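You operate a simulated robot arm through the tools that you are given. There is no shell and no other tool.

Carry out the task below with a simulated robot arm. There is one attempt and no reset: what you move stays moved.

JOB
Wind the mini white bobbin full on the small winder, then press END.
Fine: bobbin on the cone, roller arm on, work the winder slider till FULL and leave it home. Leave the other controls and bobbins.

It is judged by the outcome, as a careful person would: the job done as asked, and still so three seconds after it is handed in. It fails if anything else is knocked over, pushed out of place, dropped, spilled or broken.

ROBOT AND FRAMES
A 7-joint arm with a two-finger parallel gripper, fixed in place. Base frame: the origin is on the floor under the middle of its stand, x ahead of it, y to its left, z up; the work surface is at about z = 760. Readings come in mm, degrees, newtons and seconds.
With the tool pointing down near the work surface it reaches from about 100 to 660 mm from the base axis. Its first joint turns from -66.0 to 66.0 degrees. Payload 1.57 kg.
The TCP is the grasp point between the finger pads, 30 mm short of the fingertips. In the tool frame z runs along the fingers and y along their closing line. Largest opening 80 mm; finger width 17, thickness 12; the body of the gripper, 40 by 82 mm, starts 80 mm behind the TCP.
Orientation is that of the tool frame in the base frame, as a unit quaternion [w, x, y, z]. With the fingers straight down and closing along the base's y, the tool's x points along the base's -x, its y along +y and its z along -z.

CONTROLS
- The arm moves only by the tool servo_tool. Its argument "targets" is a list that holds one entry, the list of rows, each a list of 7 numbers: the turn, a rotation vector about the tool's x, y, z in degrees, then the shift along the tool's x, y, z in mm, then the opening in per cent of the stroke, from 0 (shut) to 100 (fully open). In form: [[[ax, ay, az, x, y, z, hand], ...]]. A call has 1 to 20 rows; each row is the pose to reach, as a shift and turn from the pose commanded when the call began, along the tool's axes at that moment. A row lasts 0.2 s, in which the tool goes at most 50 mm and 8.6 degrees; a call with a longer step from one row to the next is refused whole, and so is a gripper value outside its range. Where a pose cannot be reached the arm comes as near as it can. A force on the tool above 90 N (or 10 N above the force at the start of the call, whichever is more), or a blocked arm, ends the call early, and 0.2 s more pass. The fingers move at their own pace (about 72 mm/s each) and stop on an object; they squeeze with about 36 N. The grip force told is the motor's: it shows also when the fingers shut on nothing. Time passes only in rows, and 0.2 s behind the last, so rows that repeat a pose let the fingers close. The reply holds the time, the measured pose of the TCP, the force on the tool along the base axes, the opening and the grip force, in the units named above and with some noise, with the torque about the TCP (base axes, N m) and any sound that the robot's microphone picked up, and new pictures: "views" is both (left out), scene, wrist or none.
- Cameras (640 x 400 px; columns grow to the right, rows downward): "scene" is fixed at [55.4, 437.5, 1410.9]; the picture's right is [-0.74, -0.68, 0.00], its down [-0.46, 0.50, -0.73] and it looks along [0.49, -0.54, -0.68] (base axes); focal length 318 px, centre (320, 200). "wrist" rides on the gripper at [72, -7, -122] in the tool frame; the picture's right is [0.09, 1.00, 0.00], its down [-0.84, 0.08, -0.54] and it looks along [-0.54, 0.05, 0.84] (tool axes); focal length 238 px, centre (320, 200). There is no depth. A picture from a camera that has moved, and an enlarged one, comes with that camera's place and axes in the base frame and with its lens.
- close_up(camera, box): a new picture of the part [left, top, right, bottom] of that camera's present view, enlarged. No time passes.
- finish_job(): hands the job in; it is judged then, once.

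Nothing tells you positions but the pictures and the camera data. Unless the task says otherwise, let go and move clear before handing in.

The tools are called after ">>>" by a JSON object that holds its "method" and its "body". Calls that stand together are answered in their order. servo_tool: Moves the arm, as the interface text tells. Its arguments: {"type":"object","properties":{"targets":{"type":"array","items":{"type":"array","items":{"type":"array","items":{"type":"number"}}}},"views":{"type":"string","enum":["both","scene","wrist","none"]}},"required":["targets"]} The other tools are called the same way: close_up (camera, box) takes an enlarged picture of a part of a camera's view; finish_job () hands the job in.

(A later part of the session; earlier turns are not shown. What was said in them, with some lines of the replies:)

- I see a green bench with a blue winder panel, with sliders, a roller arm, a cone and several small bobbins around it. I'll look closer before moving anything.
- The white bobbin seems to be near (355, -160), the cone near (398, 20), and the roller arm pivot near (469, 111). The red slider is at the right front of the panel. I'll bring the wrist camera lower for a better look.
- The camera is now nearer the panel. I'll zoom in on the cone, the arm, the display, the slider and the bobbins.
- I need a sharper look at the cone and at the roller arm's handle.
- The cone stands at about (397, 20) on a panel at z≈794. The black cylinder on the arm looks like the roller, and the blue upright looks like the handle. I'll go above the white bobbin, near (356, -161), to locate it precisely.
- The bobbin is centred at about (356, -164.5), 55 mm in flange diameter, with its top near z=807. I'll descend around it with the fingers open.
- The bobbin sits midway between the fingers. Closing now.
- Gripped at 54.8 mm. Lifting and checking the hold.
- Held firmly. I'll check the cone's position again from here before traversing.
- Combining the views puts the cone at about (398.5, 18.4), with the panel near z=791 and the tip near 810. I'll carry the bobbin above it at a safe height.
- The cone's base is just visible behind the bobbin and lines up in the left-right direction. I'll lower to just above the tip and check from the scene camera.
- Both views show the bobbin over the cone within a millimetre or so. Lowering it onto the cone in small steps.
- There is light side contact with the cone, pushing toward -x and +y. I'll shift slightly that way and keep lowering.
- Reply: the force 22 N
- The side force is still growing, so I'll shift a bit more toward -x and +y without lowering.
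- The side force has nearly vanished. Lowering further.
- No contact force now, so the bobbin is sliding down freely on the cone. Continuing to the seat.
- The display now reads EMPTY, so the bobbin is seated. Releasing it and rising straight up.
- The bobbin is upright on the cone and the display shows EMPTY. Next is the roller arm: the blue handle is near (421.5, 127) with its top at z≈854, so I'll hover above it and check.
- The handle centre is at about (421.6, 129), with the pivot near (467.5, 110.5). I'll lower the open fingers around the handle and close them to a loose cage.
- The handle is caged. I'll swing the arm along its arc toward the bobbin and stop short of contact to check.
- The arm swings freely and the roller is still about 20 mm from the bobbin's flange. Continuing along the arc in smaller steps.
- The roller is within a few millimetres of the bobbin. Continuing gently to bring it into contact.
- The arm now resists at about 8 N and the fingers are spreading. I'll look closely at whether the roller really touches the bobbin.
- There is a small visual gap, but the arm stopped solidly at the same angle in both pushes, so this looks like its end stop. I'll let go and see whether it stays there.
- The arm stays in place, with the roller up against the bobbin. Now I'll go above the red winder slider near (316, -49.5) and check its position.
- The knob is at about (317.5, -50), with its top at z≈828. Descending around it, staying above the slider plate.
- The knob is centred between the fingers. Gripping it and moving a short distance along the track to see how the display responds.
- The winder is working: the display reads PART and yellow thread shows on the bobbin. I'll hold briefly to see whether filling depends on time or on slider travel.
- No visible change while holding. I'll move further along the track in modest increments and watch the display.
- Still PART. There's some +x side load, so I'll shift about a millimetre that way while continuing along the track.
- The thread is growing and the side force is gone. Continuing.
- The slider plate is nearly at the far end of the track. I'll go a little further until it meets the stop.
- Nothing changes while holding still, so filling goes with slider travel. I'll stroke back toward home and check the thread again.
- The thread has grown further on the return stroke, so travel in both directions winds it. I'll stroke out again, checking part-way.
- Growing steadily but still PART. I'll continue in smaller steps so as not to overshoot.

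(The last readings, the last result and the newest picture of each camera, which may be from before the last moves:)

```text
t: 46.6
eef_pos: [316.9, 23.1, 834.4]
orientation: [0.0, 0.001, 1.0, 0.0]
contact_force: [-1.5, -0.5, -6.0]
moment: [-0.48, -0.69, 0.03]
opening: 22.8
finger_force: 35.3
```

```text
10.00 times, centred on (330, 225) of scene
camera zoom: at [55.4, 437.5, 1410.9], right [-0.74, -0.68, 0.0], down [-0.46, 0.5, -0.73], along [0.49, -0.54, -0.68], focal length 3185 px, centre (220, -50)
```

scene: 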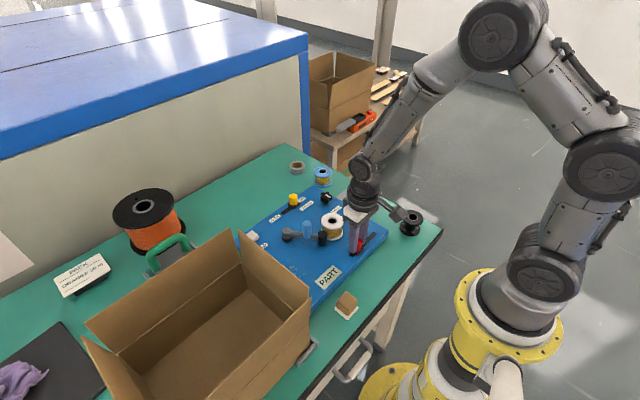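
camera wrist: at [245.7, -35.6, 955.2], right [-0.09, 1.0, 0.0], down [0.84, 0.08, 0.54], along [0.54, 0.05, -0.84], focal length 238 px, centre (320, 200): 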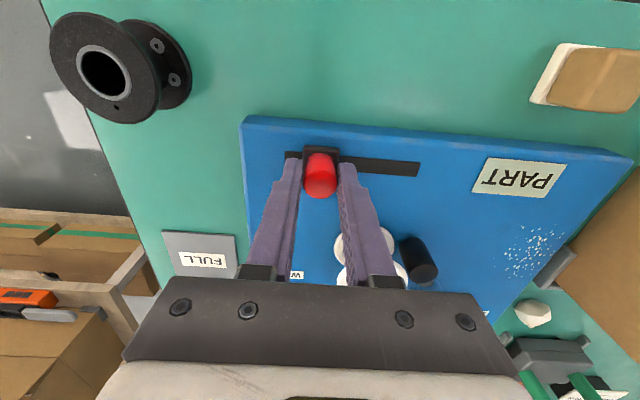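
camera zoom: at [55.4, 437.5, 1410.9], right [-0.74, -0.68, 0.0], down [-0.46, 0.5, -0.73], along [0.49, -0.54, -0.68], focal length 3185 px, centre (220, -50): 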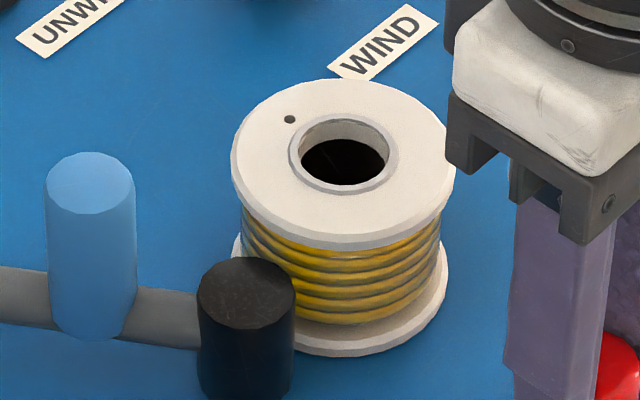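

Still PART, but getting close to full. Continuing toward the far end.

>>> {"method": "servo_tool", "body": {"targets": [[[0, 0, 0, 0, 5, 0, 24], [0, 0, 0, 0, 10, 0, 24], [0, 0, 0, 0, 15, 0, 24], [0, 0, 0, 0, 15, 0, 24]]], "views": "scene"}}

>>> {"method": "close_up", "body": {"camera": "scene", "box": [270, 190, 400, 300]}}

```text
t: 47.6
eef_pos: [317.7, 38.2, 833.7]
orientation: [0.0, 0.0, 1.0, 0.0]
contact_force: [3.8, -1.2, -11.5]
moment: [-0.46, -0.23, 0.04]
opening: 22.6
finger_force: 34.9
```

scene: 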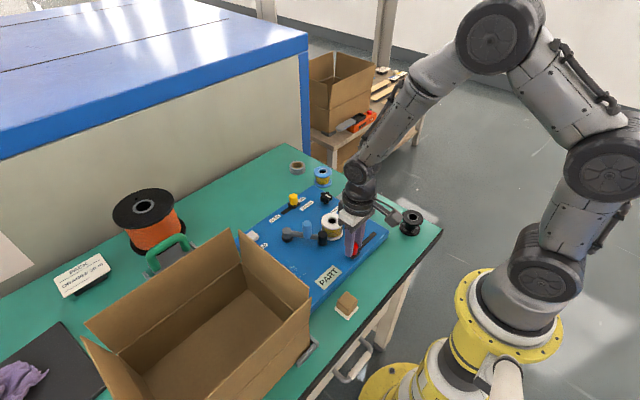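

```text
3.64 times, centred on (335, 245) of scene
camera zoom: at [55.6, 437.5, 1410.9], right [-0.74, -0.68, 0.0], down [-0.46, 0.5, -0.73], along [0.49, -0.54, -0.68], focal length 1158 px, centre (266, 36)
```

zoom: 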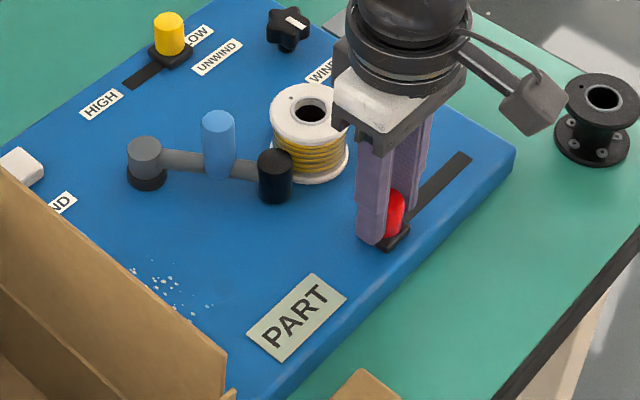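

Still PART at the far end. Stroking back toward home in steps, checking the display.

>>> {"method": "servo_tool", "body": {"targets": [[[0, 0, 0, 0, -6, 0, 24], [0, 0, 0, 0, -14, 0, 24], [0, 0, 0, 0, -22, 0, 24], [0, 0, 0, 0, -26, 0, 24], [0, 0, 0, 0, -26, 0, 24]]], "views": "scene"}}

>>> {"method": "close_up", "body": {"camera": "scene", "box": [270, 190, 400, 300]}}

>>> {"method": "close_up", "body": {"camera": "scene", "box": [305, 205, 355, 245]}}

```text
t: 48.8
eef_pos: [316.3, 11.0, 833.7]
orientation: [0.0, 0.0, 1.0, 0.0]
contact_force: [10.8, 0.5, -26.4]
moment: [-0.38, -0.37, 0.03]
opening: 22.6
finger_force: 35.2
```

scene: 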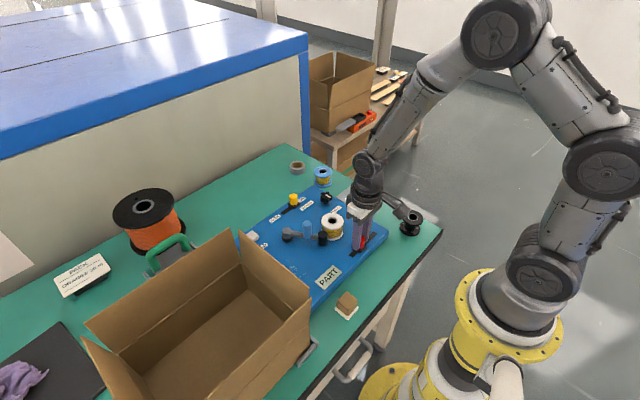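

```text
3.64 times, centred on (335, 245) of scene
camera zoom: at [55.9, 437.6, 1410.9], right [-0.74, -0.68, 0.0], down [-0.46, 0.5, -0.73], along [0.49, -0.54, -0.68], focal length 1158 px, centre (266, 36)
```

zoom: 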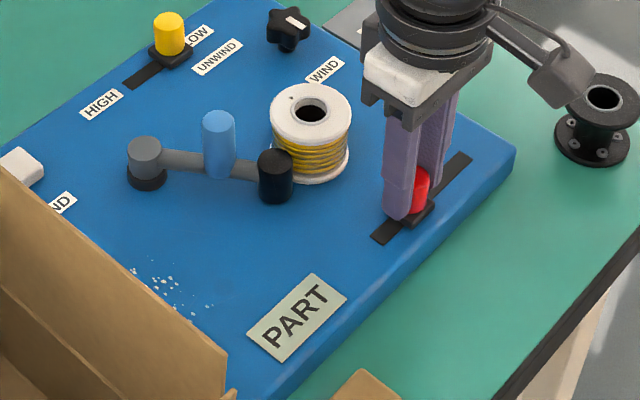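

```text
10.00 times, centred on (330, 225) of scene
camera zoom: at [55.9, 437.6, 1410.9], right [-0.74, -0.68, 0.0], down [-0.46, 0.5, -0.73], along [0.49, -0.54, -0.68], focal length 3185 px, centre (220, -50)
```

zoom: 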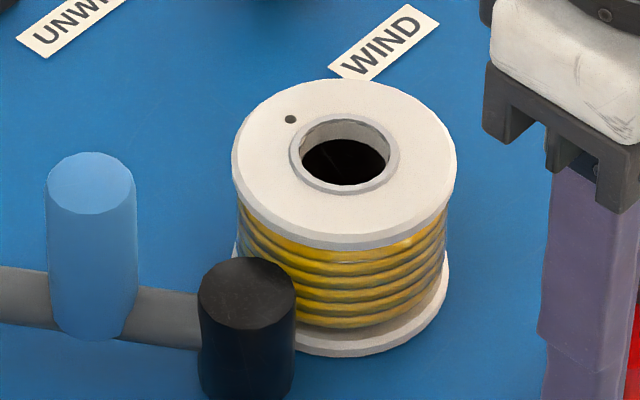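

Vertical load is building up from the tight grip, so I'll relax to a loose cage around the knob and continue pushing.

>>> {"method": "servo_tool", "body": {"targets": [[[0, 0, 0, 0, 0, 0, 33], [0, 0, 0, 0, 0, 0, 33]]], "views": "scene"}}

>>> {"method": "close_up", "body": {"camera": "scene", "box": [270, 190, 400, 300]}}

```text
t: 49.4
eef_pos: [316.5, 11.5, 835.7]
orientation: [0.0, 0.0, 1.0, 0.0]
contact_force: [0.3, 0.0, 0.0]
moment: [-0.03, 0.01, 0.01]
opening: 26.1
finger_force: 0.1
```

scene: 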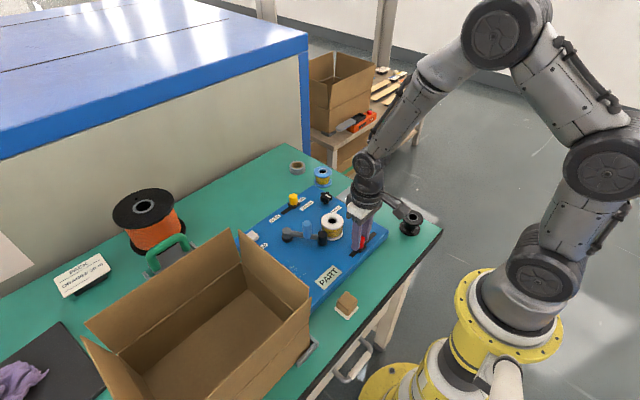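

```text
3.64 times, centred on (335, 245) of scene
camera zoom: at [55.4, 437.5, 1410.9], right [-0.74, -0.68, 0.0], down [-0.46, 0.5, -0.73], along [0.49, -0.54, -0.68], focal length 1158 px, centre (266, 36)
```

zoom: 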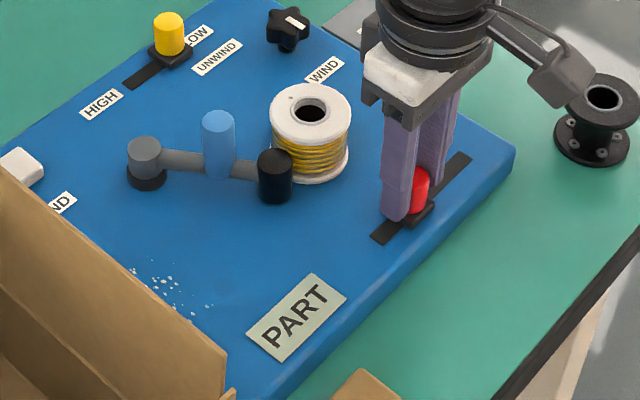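

The load has gone. Continuing toward home.

>>> {"method": "servo_tool", "body": {"targets": [[[0, 0, 0, 0, -5, 0, 33], [0, 0, 0, 0, -10, 0, 33], [0, 0, 0, 0, -14, 0, 33], [0, 0, 0, 0, -14, 0, 33]]], "views": "scene"}}

>>> {"method": "close_up", "body": {"camera": "scene", "box": [270, 190, 400, 300]}}

```text
t: 50.4
eef_pos: [316.9, -3.1, 834.5]
orientation: [0.0, 0.0, 1.0, 0.0]
contact_force: [0.9, 1.1, 0.8]
moment: [0.0, 0.02, 0.03]
opening: 27.1
finger_force: 0.3
```

scene: 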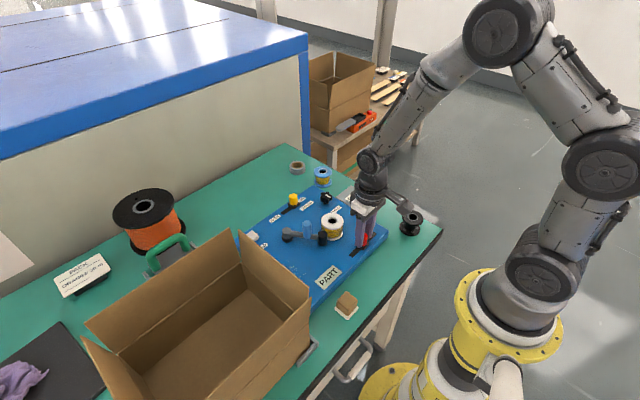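

```text
3.64 times, centred on (335, 245) of scene
camera zoom: at [55.4, 437.5, 1410.9], right [-0.74, -0.68, 0.0], down [-0.46, 0.5, -0.73], along [0.49, -0.54, -0.68], focal length 1158 px, centre (266, 36)
```

zoom: 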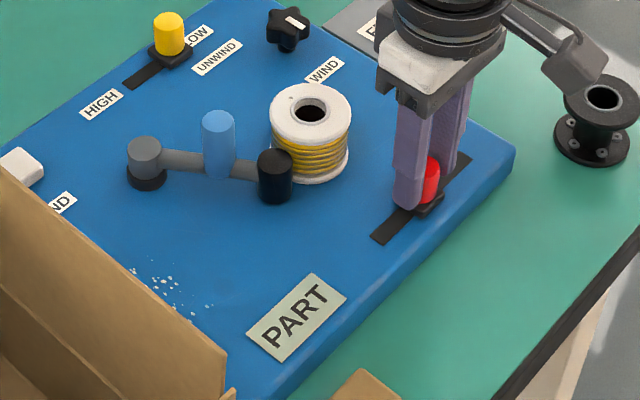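

>>> {"method": "servo_tool", "body": {"targets": [[[0, 0, 0, 0, -5, 0, 33], [0, 0, 0, 0, -10, 0, 33], [0, 0, 0, 0, -14, 0, 33], [0, 0, 0, 0, -14, 0, 33]]], "views": "scene"}}

>>> {"method": "close_up", "body": {"camera": "scene", "box": [270, 190, 400, 300]}}

>>> {"method": "close_up", "body": {"camera": "scene", "box": [305, 205, 355, 245]}}

```text
t: 51.4
eef_pos: [316.9, -16.0, 835.4]
orientation: [0.0, 0.0, 1.0, 0.0]
contact_force: [-0.6, 0.7, 0.0]
moment: [0.03, 0.04, 0.03]
opening: 27.2
finger_force: 0.6
```

scene: 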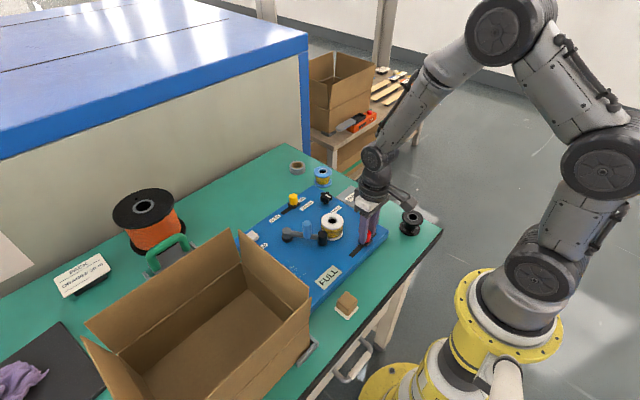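

```text
3.64 times, centred on (335, 245) of scene
camera zoom: at [55.4, 437.5, 1410.9], right [-0.74, -0.68, 0.0], down [-0.46, 0.5, -0.73], along [0.49, -0.54, -0.68], focal length 1158 px, centre (266, 36)
```

zoom: 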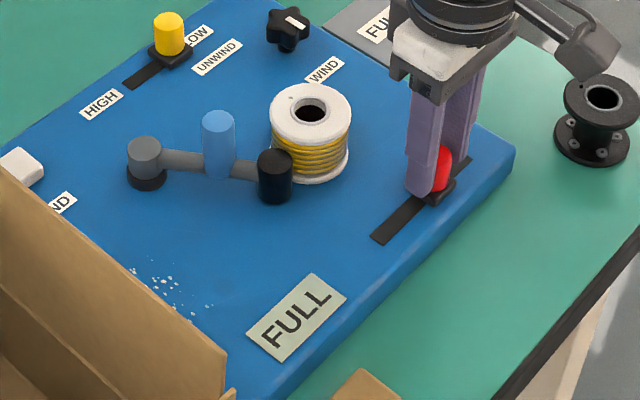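

```text
10.00 times, centred on (330, 225) of scene
camera zoom: at [55.4, 437.5, 1410.9], right [-0.74, -0.68, 0.0], down [-0.46, 0.5, -0.73], along [0.49, -0.54, -0.68], focal length 3185 px, centre (220, -50)
```

zoom: 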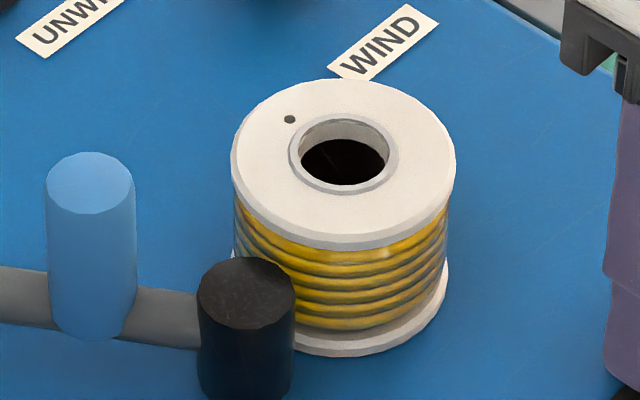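

The display reads FULL. Now I'll bring the slider straight home.

>>> {"method": "servo_tool", "body": {"targets": [[[0, 0, 0, 0, -8, 0, 33], [0, 0, 0, 0, -16, 0, 33], [0, 0, 0, 0, -24, 0, 33], [0, 0, 0, 0, -30, 0, 33], [0, 0, 0, 0, -33, 0, 33], [0, 0, 0, 0, -33, 0, 33]]]}}

>>> {"method": "close_up", "body": {"camera": "scene", "box": [270, 190, 400, 300]}}

>>> {"method": "close_up", "body": {"camera": "wrist", "box": [240, 80, 400, 220]}}

```text
t: 52.8
eef_pos: [317.2, -48.0, 833.0]
orientation: [0.0, 0.0, 1.0, 0.0]
contact_force: [0.3, 0.7, 0.0]
moment: [0.03, 0.01, 0.0]
opening: 27.1
finger_force: 0.3
camera wrist: at [245.4, -55.3, 955.0], right [-0.09, 1.0, 0.0], down [0.84, 0.08, 0.54], along [0.54, 0.05, -0.84], focal length 238 px, centre (320, 200)
```

scene: 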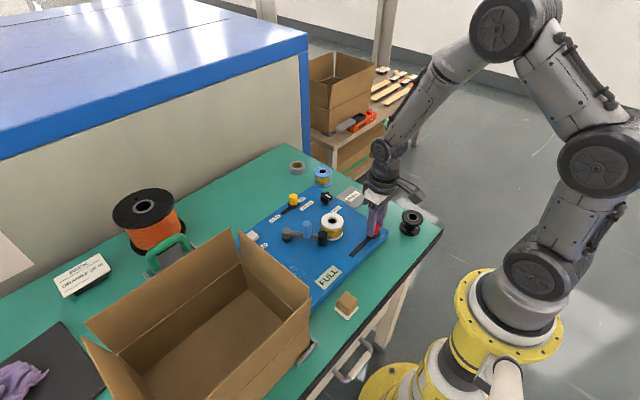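
wrist: 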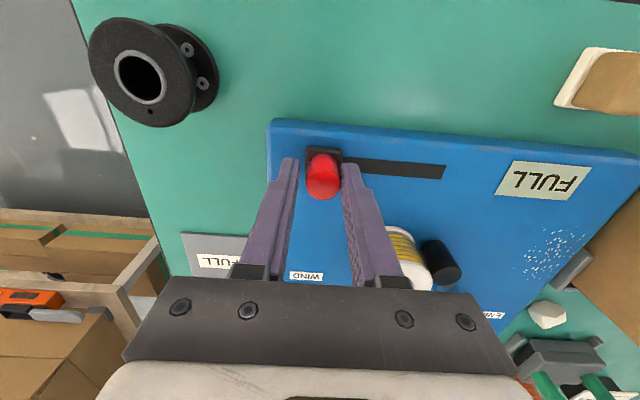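

```text
3.64 times, centred on (335, 245) of scene
camera zoom: at [55.4, 437.5, 1410.9], right [-0.74, -0.68, 0.0], down [-0.46, 0.5, -0.73], along [0.49, -0.54, -0.68], focal length 1158 px, centre (266, 36)
```

zoom: 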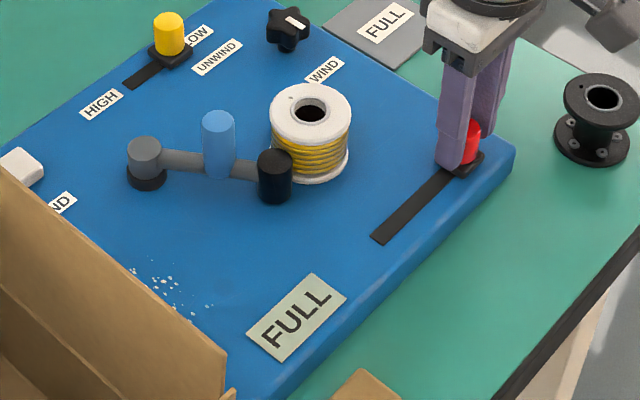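

```text
2.86 times, centred on (320, 150) of wrist
camera zoom: at [245.4, -55.3, 955.0], right [-0.09, 1.0, 0.0], down [0.84, 0.08, 0.54], along [0.54, 0.05, -0.84], focal length 681 px, centre (320, 343)
```

zoom: 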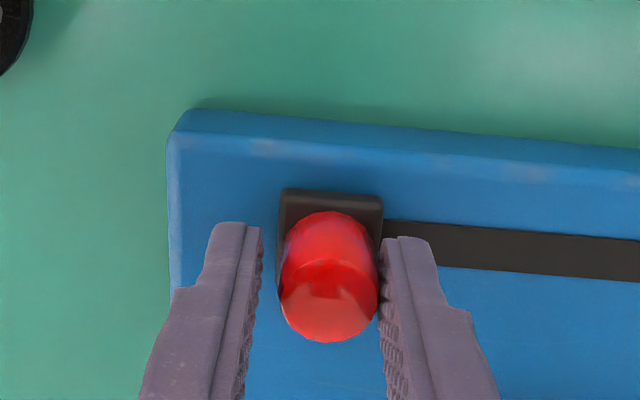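

Still FULL, and the slider is about 3 mm short of its original home position. Pushing gently to the stop.

>>> {"method": "servo_tool", "body": {"targets": [[[0, 0, 0, 0, -1.5, 0, 33], [0, 0, 0, 0, -3, 0, 33], [0, 0, 0, 0, -4.5, 0, 33], [0, 0, 0, 0, -4.5, 0, 33]]]}}

>>> {"method": "close_up", "body": {"camera": "wrist", "box": [240, 80, 400, 220]}}

>>> {"method": "close_up", "body": {"camera": "scene", "box": [270, 190, 400, 300]}}

```text
t: 53.8
eef_pos: [317.2, -53.9, 834.2]
orientation: [0.0, 0.0, 1.0, 0.0]
contact_force: [0.8, 2.7, -0.5]
moment: [0.1, 0.01, -0.03]
opening: 29.5
finger_force: 1.9
camera wrist: at [245.4, -59.2, 955.4], right [-0.09, 1.0, 0.0], down [0.84, 0.08, 0.54], along [0.54, 0.05, -0.84], focal length 238 px, centre (320, 200)
```

scene: 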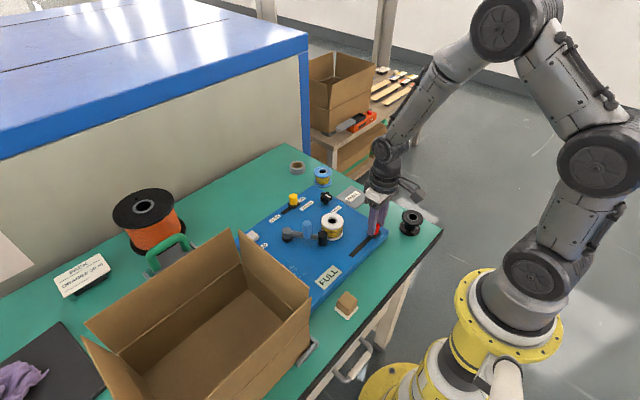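
wrist: 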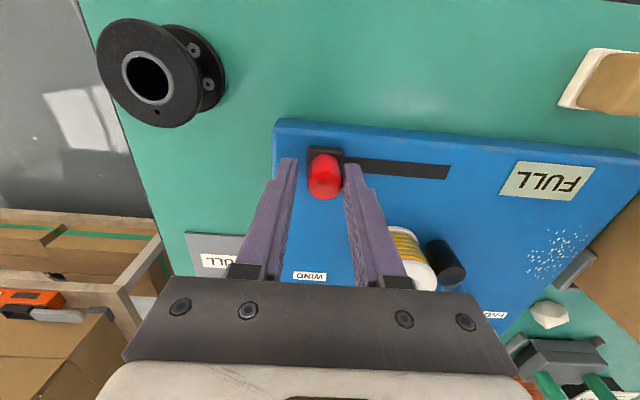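

```text
2.86 times, centred on (320, 150) of wrist
camera zoom: at [245.4, -59.2, 955.4], right [-0.09, 1.0, 0.0], down [0.84, 0.08, 0.54], along [0.54, 0.05, -0.84], focal length 681 px, centre (320, 343)
```

zoom: 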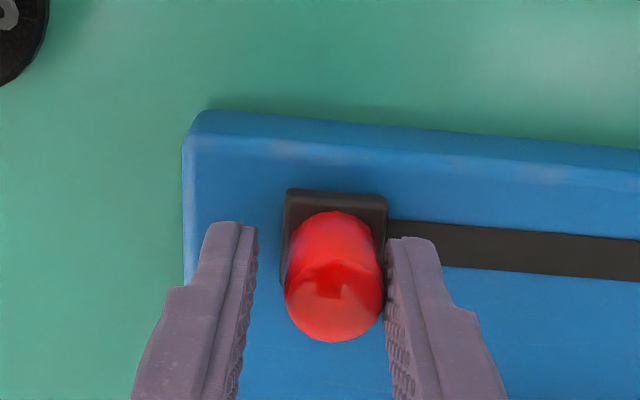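

```text
3.64 times, centred on (335, 245) of scene
camera zoom: at [55.4, 437.6, 1410.9], right [-0.74, -0.68, 0.0], down [-0.46, 0.5, -0.73], along [0.49, -0.54, -0.68], focal length 1158 px, centre (266, 36)
```

zoom: 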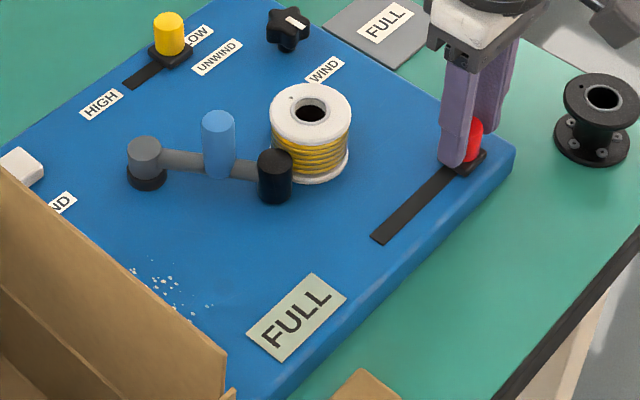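

The slider is back against its stop: the fingers are yielding, and the plate's offset from the panel corner matches the start. One last nudge, then I'll let go and rise.

>>> {"method": "servo_tool", "body": {"targets": [[[0, 0, 0, 0, -1, 0, 33], [0, 0, 0, 0, -2, 0, 33], [0, 0, 0, 0, -2, 0, 33], [0, 0, 0, 0, 2, 0, 50], [0, 0, 0, 0, 3, 0, 55], [0, 0, 0, 0, 3, -8, 55], [0, 0, 0, 0, 3, -24, 55], [0, 0, 0, 0, 3, -44, 55], [0, 0, 0, 0, 3, -66, 55], [0, 0, 0, 0, 3, -86, 55], [0, 0, 0, 0, 3, -86, 55]]]}}

>>> {"method": "close_up", "body": {"camera": "wrist", "box": [240, 60, 400, 200]}}

>>> {"method": "close_up", "body": {"camera": "scene", "box": [270, 190, 400, 300]}}

>>> {"method": "close_up", "body": {"camera": "scene", "box": [320, 170, 440, 260]}}

```text
t: 56.2
eef_pos: [317.8, -50.7, 920.9]
orientation: [0.0, 0.0, 1.0, 0.0]
contact_force: [0.5, -0.6, 0.2]
moment: [0.01, -0.04, 0.02]
opening: 44.1
finger_force: 0.1
camera wrist: at [245.2, -56.1, 1042.1], right [-0.09, 1.0, 0.0], down [0.84, 0.08, 0.54], along [0.54, 0.05, -0.84], focal length 238 px, centre (320, 200)
```

scene: 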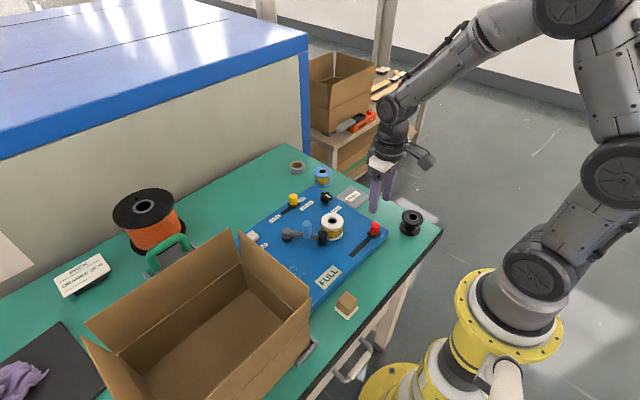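
wrist: 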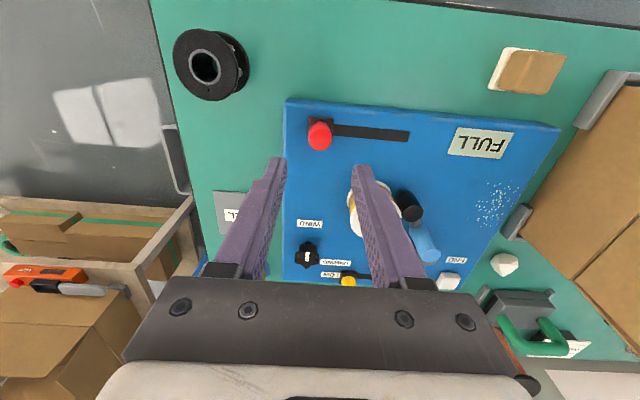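

```text
2.86 times, centred on (320, 130) of wrist
camera zoom: at [245.2, -56.1, 1042.1], right [-0.09, 1.0, 0.0], down [0.84, 0.08, 0.54], along [0.54, 0.05, -0.84], focal length 681 px, centre (320, 400)
```

zoom: 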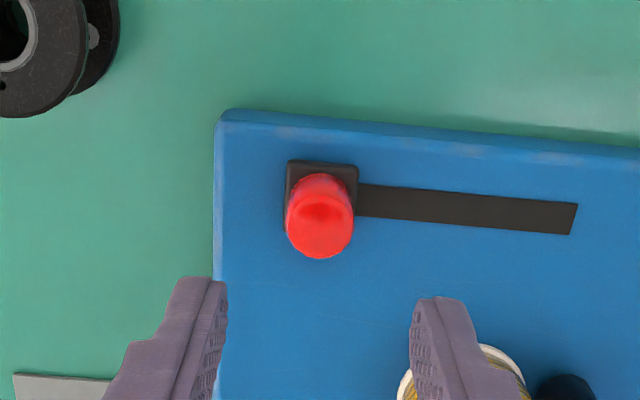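

```text
3.64 times, centred on (335, 245) of scene
camera zoom: at [55.4, 437.5, 1410.9], right [-0.74, -0.68, 0.0], down [-0.46, 0.5, -0.73], along [0.49, -0.54, -0.68], focal length 1158 px, centre (266, 36)
```

zoom: 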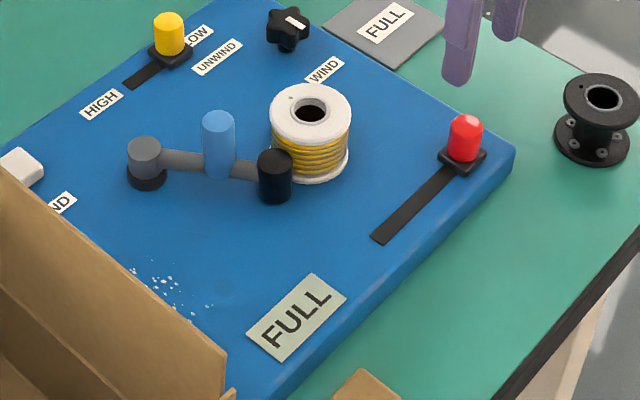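

```text
4.44 times, centred on (380, 215) of scene
camera zoom: at [55.4, 437.5, 1410.9], right [-0.74, -0.68, 0.0], down [-0.46, 0.5, -0.73], along [0.49, -0.54, -0.68], focal length 1416 px, centre (53, 133)
```

zoom: 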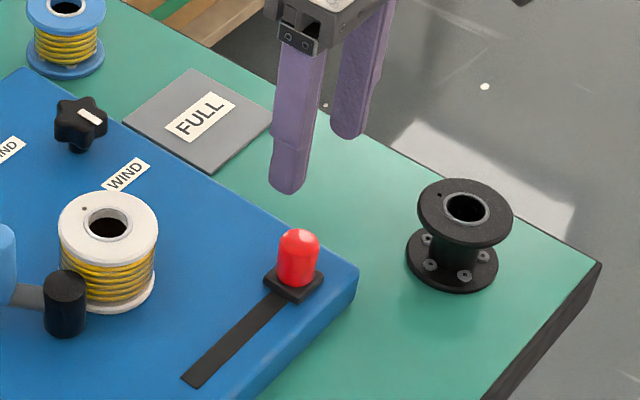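

The slider is exactly at its starting home position and the display still shows FULL. Next is the END button. It's close to the cardboard box, so I'll study that area first.

>>> {"method": "close_up", "body": {"camera": "scene", "box": [80, 220, 320, 400]}}

>>> {"method": "close_up", "body": {"camera": "wrist", "box": [420, 60, 640, 370]}}

```text
2.22 times, centred on (200, 310) of scene
camera zoom: at [55.4, 437.5, 1410.9], right [-0.74, -0.68, 0.0], down [-0.46, 0.5, -0.73], along [0.49, -0.54, -0.68], focal length 708 px, centre (587, -44)
```

zoom: 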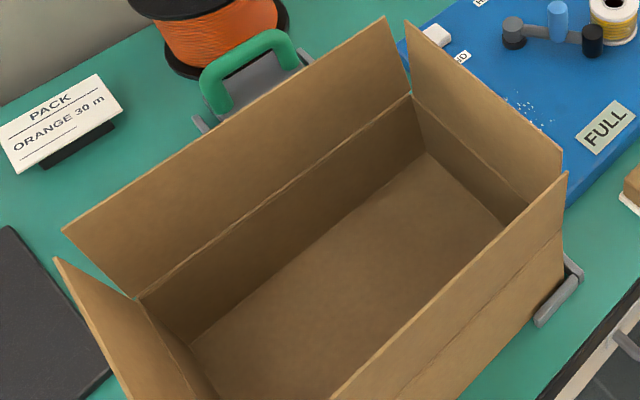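

```text
1.29 times, centred on (530, 215) of wrist
camera zoom: at [245.2, -56.1, 1042.1], right [-0.09, 1.0, 0.0], down [0.84, 0.08, 0.54], along [0.54, 0.05, -0.84], focal length 308 px, centre (49, 181)
```

zoom: 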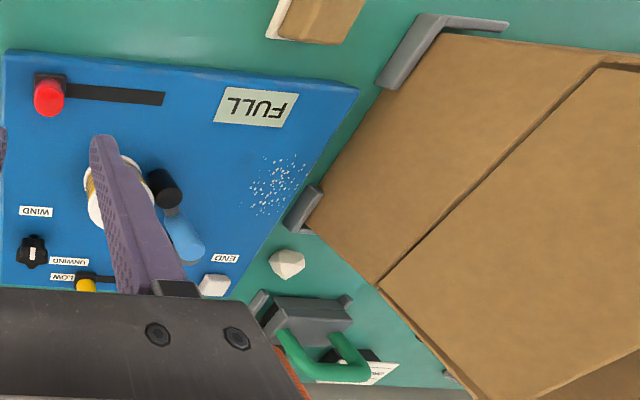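

The box's near flap is around y≈241 and x≤451, so it's clear of the END button at about (530, 168). I'll travel above everything with the fingers closed and hover near the button.

>>> {"method": "servo_tool", "body": {"targets": [[[0, 0, 0, -12, 12, 0, 40], [0, 0, 0, -36, 37, 0, 20], [0, 0, 0, -64, 66, 0, 0], [0, 0, 0, -92, 95, 0, 0], [0, 0, 0, -120, 124, 0, 0], [0, 0, 0, -148, 152, 0, 0], [0, 0, 0, -174, 179, 0, 0], [0, 0, 0, -196, 202, 0, 0], [0, 0, 0, -208, 213, 0, 0], [0, 0, 0, -208, 213, 10, 0], [0, 0, 0, -208, 213, 10, 0]]]}}

>>> {"method": "close_up", "body": {"camera": "wrist", "box": [240, 60, 400, 200]}}

>>> {"method": "close_up", "body": {"camera": "scene", "box": [220, 180, 340, 290]}}

```text
t: 58.6
eef_pos: [525.2, 163.9, 910.6]
orientation: [0.0, 0.0, 1.0, 0.0]
contact_force: [1.1, -0.2, 0.4]
moment: [0.0, -0.01, 0.03]
opening: 0.0
finger_force: 21.3
camera wrist: at [453.2, 157.2, 1031.3], right [-0.09, 1.0, 0.0], down [0.84, 0.08, 0.54], along [0.54, 0.05, -0.84], focal length 238 px, centre (320, 200)
```

scene: 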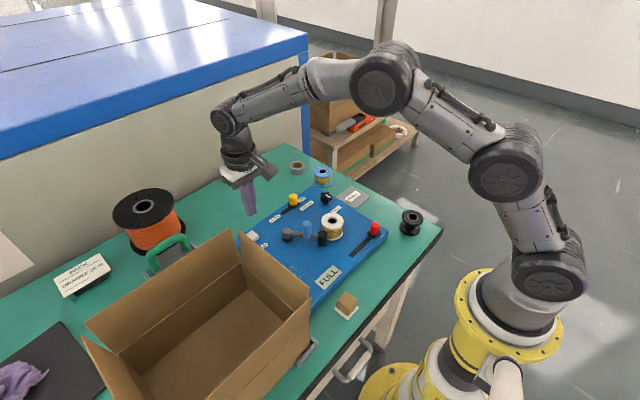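
wrist: 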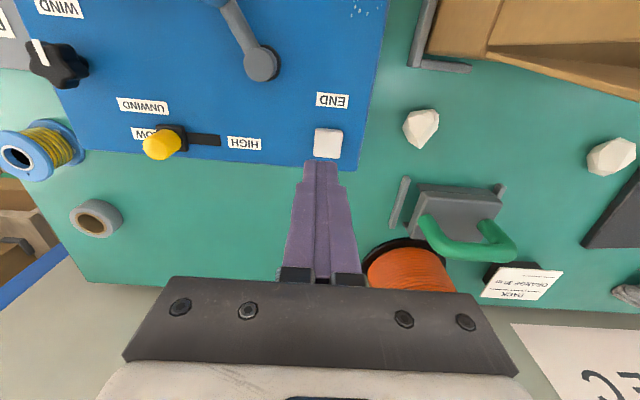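

```text
2.86 times, centred on (320, 130) of wrist
camera zoom: at [453.2, 157.2, 1031.3], right [-0.09, 1.0, 0.0], down [0.84, 0.08, 0.54], along [0.54, 0.05, -0.84], focal length 681 px, centre (320, 400)
```

zoom: 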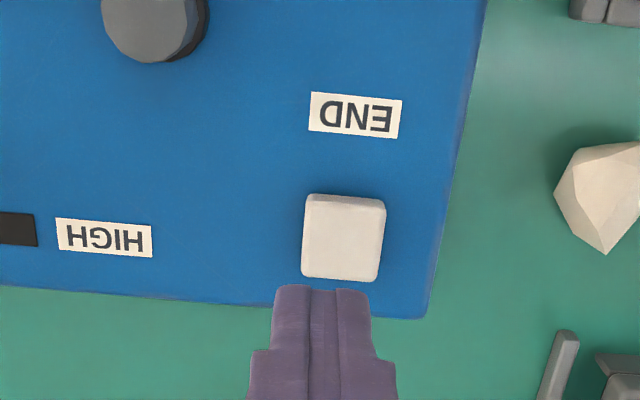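

```text
3.64 times, centred on (280, 235) of scene
camera zoom: at [55.4, 437.5, 1410.9], right [-0.74, -0.68, 0.0], down [-0.46, 0.5, -0.73], along [0.49, -0.54, -0.68], focal length 1158 px, centre (466, 73)
```

zoom: 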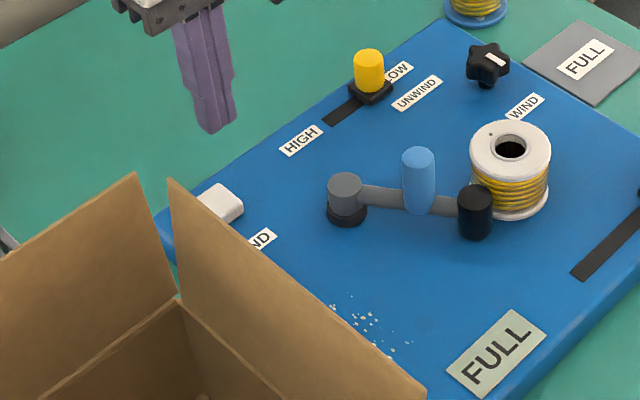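

END's top is centred near (534.5, 170) at about z=802. I'll move over it and lower to just above.

>>> {"method": "servo_tool", "body": {"targets": [[[0, 0, 0, -9.6, 7.5, 0, 0], [0, 0, 0, -9.6, 7.5, 15, 0], [0, 0, 0, -9.6, 7.5, 32, 0], [0, 0, 0, -9.6, 7.5, 48, 0], [0, 0, 0, -9.6, 7.5, 60, 0], [0, 0, 0, -9.6, 7.5, 66, 0], [0, 0, 0, -9.6, 7.5, 66, 0]]]}}

>>> {"method": "close_up", "body": {"camera": "wrist", "box": [240, 80, 400, 220]}}

>>> {"method": "close_up", "body": {"camera": "scene", "box": [220, 180, 340, 290]}}

```text
t: 60.2
eef_pos: [535.4, 170.0, 845.0]
orientation: [0.0, 0.0, 1.0, 0.0]
contact_force: [0.7, -0.7, 0.3]
moment: [0.0, 0.01, -0.01]
opening: 0.3
finger_force: 21.3
camera wrist: at [463.4, 163.5, 965.6], right [-0.09, 1.0, 0.0], down [0.84, 0.08, 0.54], along [0.54, 0.05, -0.84], focal length 238 px, centre (320, 200)
```

scene: 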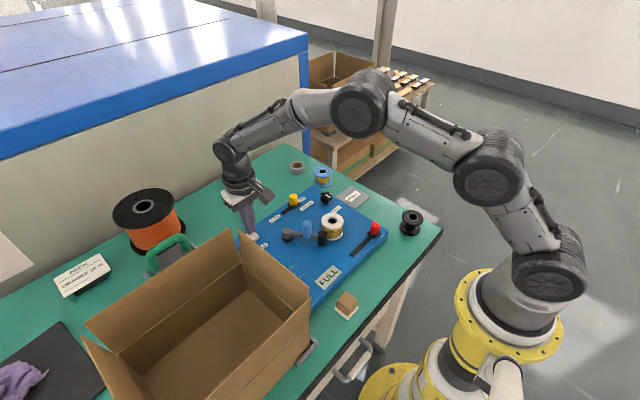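
wrist: 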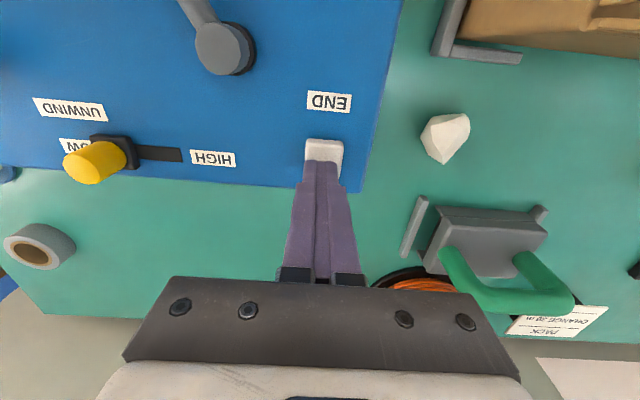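

```text
2.86 times, centred on (320, 150) of wrist
camera zoom: at [463.4, 163.5, 965.6], right [-0.09, 1.0, 0.0], down [0.84, 0.08, 0.54], along [0.54, 0.05, -0.84], focal length 681 px, centre (320, 343)
```

zoom: 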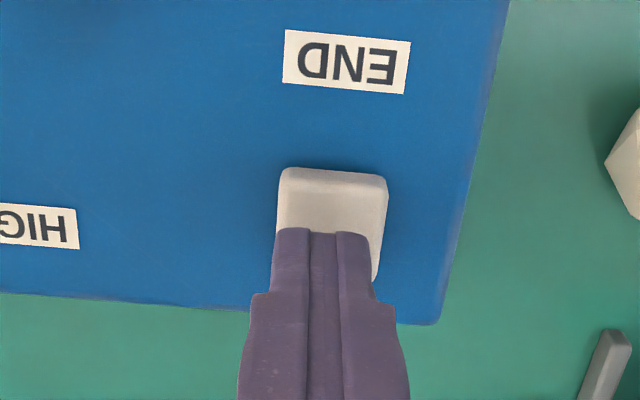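

```text
3.64 times, centred on (280, 235) of scene
camera zoom: at [55.4, 437.5, 1410.9], right [-0.74, -0.68, 0.0], down [-0.46, 0.5, -0.73], along [0.49, -0.54, -0.68], focal length 1158 px, centre (466, 73)
```

zoom: 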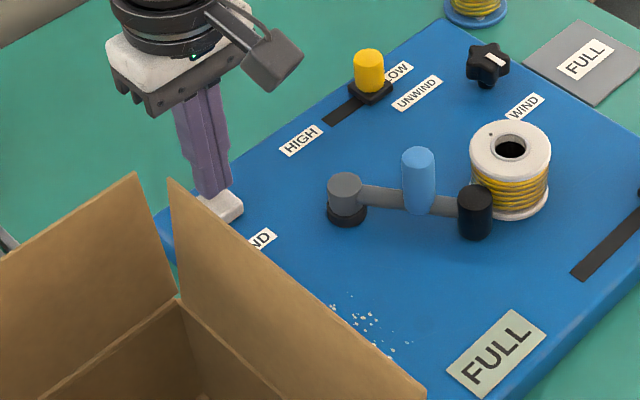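

Well placed over the button. I'll shift 2.5 mm in +y and press down in small steps.

>>> {"method": "servo_tool", "body": {"targets": [[[0, 0, 0, 0, 2.5, 3, 0], [0, 0, 0, 0, 2.5, 6, 0], [0, 0, 0, 0, 2.5, 9, 0], [0, 0, 0, 0, 2.5, 11, 0], [0, 0, 0, 0, 2.5, 11, 0]]], "views": "scene"}}

>>> {"method": "close_up", "body": {"camera": "scene", "box": [220, 180, 340, 290]}}

```text
t: 61.4
eef_pos: [535.6, 172.3, 833.2]
orientation: [0.0, 0.001, 1.0, 0.0]
contact_force: [0.8, -0.5, 1.2]
moment: [0.0, -0.01, 0.02]
opening: 0.0
finger_force: 21.2
```

scene: 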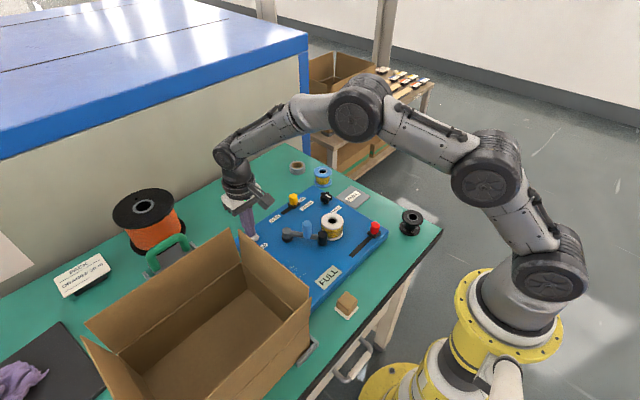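

```text
3.64 times, centred on (280, 235) of scene
camera zoom: at [55.4, 437.5, 1410.9], right [-0.74, -0.68, 0.0], down [-0.46, 0.5, -0.73], along [0.49, -0.54, -0.68], focal length 1158 px, centre (466, 73)
```

zoom: 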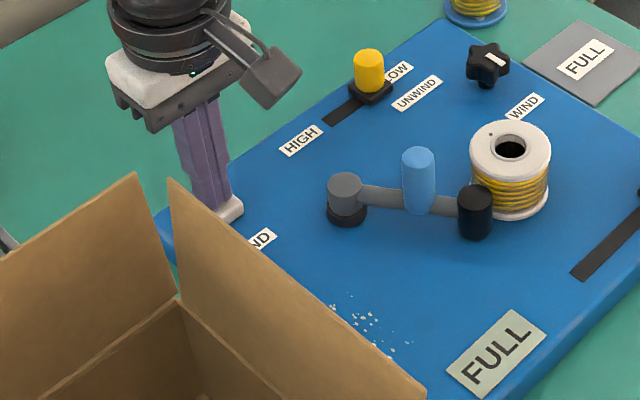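

Near contact. Pressing further, one millimetre at a time.

>>> {"method": "servo_tool", "body": {"targets": [[[0, 0, 0, 0, 0, 1, 0], [0, 0, 0, 0, 0, 2, 0], [0, 0, 0, 0, 0, 3, 0], [0, 0, 0, 0, 0, 3, 0]]], "views": "scene"}}

>>> {"method": "close_up", "body": {"camera": "scene", "box": [220, 180, 340, 290]}}

```text
t: 62.4
eef_pos: [536.1, 171.6, 829.5]
orientation: [0.0, 0.0, 1.0, 0.0]
contact_force: [-0.8, 1.1, 1.6]
moment: [0.03, 0.03, 0.0]
opening: 0.0
finger_force: 20.8
heard: click
```

scene: 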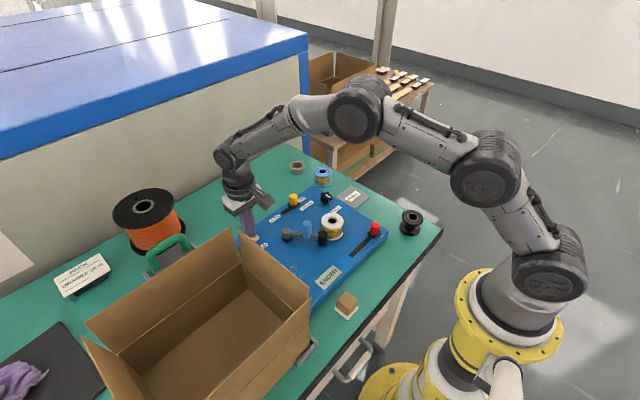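

```text
3.64 times, centred on (280, 235) of scene
camera zoom: at [55.4, 437.5, 1410.9], right [-0.74, -0.68, 0.0], down [-0.46, 0.5, -0.73], along [0.49, -0.54, -0.68], focal length 1158 px, centre (466, 73)
```

zoom: 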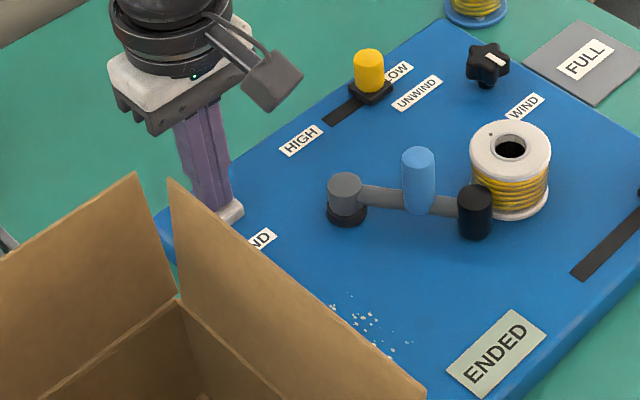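

I heard a click and the display reads ENDED. Rising straight up and moving clear.

>>> {"method": "servo_tool", "body": {"targets": [[[0, 0, 0, 0, 0, -10, 0], [0, 0, 0, 0, 0, -30, 0], [0, 0, 0, 0, 0, -60, 0], [0, 0, 0, 0, 0, -95, 0], [0, 0, 0, 5, -20, -130, 0], [0, 0, 0, 20, -55, -165, 0], [0, 0, 0, 30, -90, -200, 0], [0, 0, 0, 40, -125, -225, 0], [0, 0, 0, 45, -155, -245, 0], [0, 0, 0, 45, -160, -250, 0], [0, 0, 0, 45, -160, -250, 0]]]}}

>>> {"method": "close_up", "body": {"camera": "scene", "box": [220, 150, 440, 310]}}

>>> {"method": "close_up", "body": {"camera": "wrist", "box": [180, 0, 500, 200]}}

```text
refused: row 6 steps farther than a row can; nothing moved
```

```text
2.50 times, centred on (330, 230) of scene
camera zoom: at [55.4, 437.5, 1410.9], right [-0.74, -0.68, 0.0], down [-0.46, 0.5, -0.73], along [0.49, -0.54, -0.68], focal length 796 px, centre (295, 125)
```

zoom: 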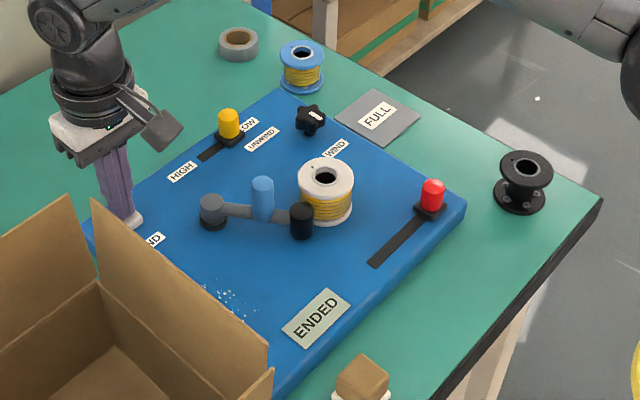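

```text
2.00 times, centred on (340, 100) of wrist
camera zoom: at [463.4, 165.9, 951.5], right [-0.09, 1.0, 0.0], down [0.84, 0.08, 0.54], along [0.54, 0.05, -0.84], focal length 477 px, centre (280, 400)
```

zoom: 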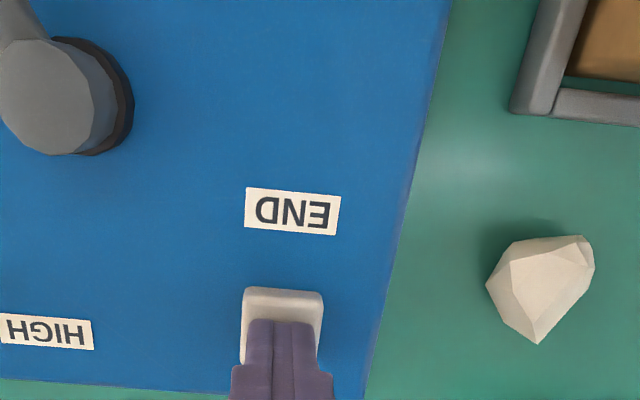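

That retreat was refused because one step was too long, so nothing moved. I'll repeat it with smaller steps.

>>> {"method": "servo_tool", "body": {"targets": [[[0, 0, 0, 0, 0, -10, 0], [0, 0, 0, 0, 0, -30, 0], [0, 0, 0, 0, 0, -60, 0], [0, 0, 0, 0, 0, -95, 0], [0, 0, 0, 5, -15, -125, 0], [0, 0, 0, 12, -40, -150, 0], [0, 0, 0, 20, -68, -175, 0], [0, 0, 0, 28, -96, -200, 0], [0, 0, 0, 36, -124, -222, 0], [0, 0, 0, 42, -146, -240, 0], [0, 0, 0, 45, -160, -250, 0], [0, 0, 0, 45, -160, -250, 0]]]}}

>>> {"method": "close_up", "body": {"camera": "scene", "box": [220, 150, 440, 310]}}

>>> {"method": "close_up", "body": {"camera": "wrist", "box": [180, 0, 500, 200]}}

```text
t: 65.0
eef_pos: [489.9, 11.4, 1080.5]
orientation: [0.0, 0.001, 1.0, 0.0]
contact_force: [0.5, 0.1, -0.3]
moment: [-0.01, -0.03, 0.0]
opening: 0.0
finger_force: 20.7
camera wrist: at [418.1, 5.5, 1201.9], right [-0.09, 1.0, 0.0], down [0.84, 0.08, 0.54], along [0.54, 0.05, -0.84], focal length 238 px, centre (320, 200)
```

scene: 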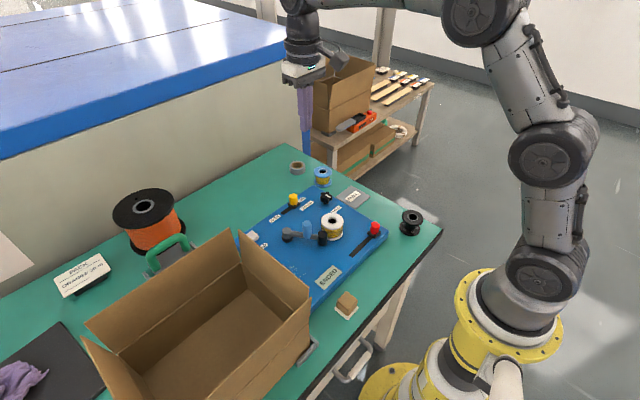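
wrist: 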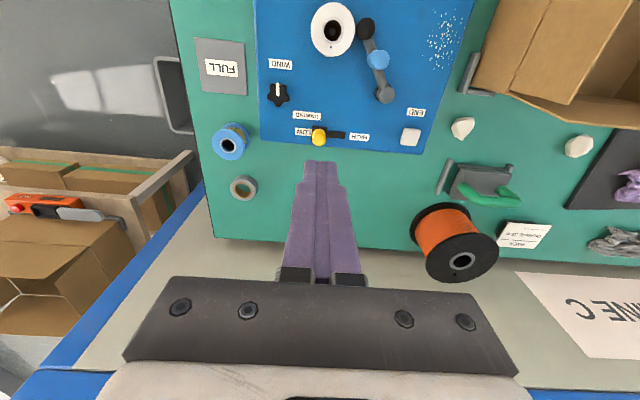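

```text
2.50 times, centred on (330, 230) of scene
camera zoom: at [55.4, 437.5, 1410.9], right [-0.74, -0.68, 0.0], down [-0.46, 0.5, -0.73], along [0.49, -0.54, -0.68], focal length 796 px, centre (295, 125)
```

zoom: 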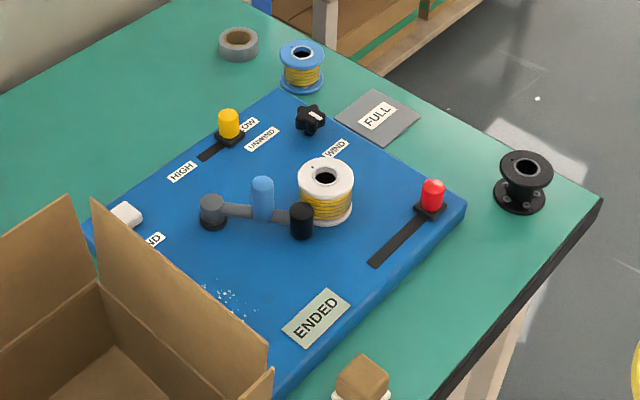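

```text
2.00 times, centred on (340, 100) of wrist
camera zoom: at [418.1, 5.5, 1201.9], right [-0.09, 1.0, 0.0], down [0.84, 0.08, 0.54], along [0.54, 0.05, -0.84], focal length 477 px, centre (280, 400)
```

zoom: 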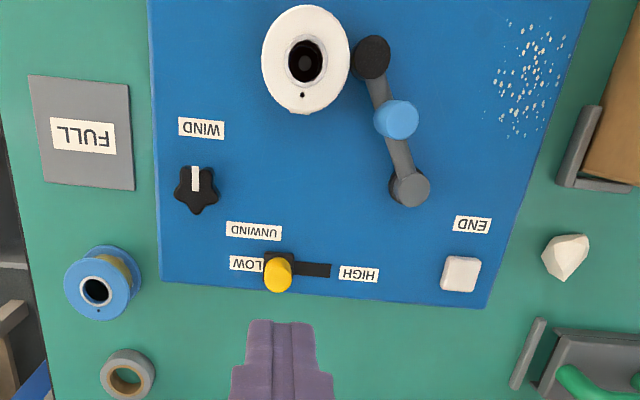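

The white bobbin sits on the cone fully wound, the roller arm is on, the red slider is home and the display reads ENDED. The other controls and bobbins look unmoved and the arm is clear, so I'm handing in.

>>> {"method": "finish_job", "body": {}}

```text
The job is handed in.
```

The mini white bobbin is wound full and END has been pressed; the winder's display reads ENDED. I've handed the job in.

- **Bobbin:** it is seated on the cone and was wound until the display read FULL. It stayed at FULL while I brought the slider home.
- **Roller arm:** it is swung in as far as its stop allows and stayed there when I let go. The roller may sit a few millimetres off the bobbin's rim, but the winder wound normally with it there.
- **Slider:** it is back at its starting position.
- **Everything else:** in the last pictures, the other controls, the other bobbins and the box look untouched. I left the full bobbin on the cone, since you didn't ask for it to go on the grey FULL plate.
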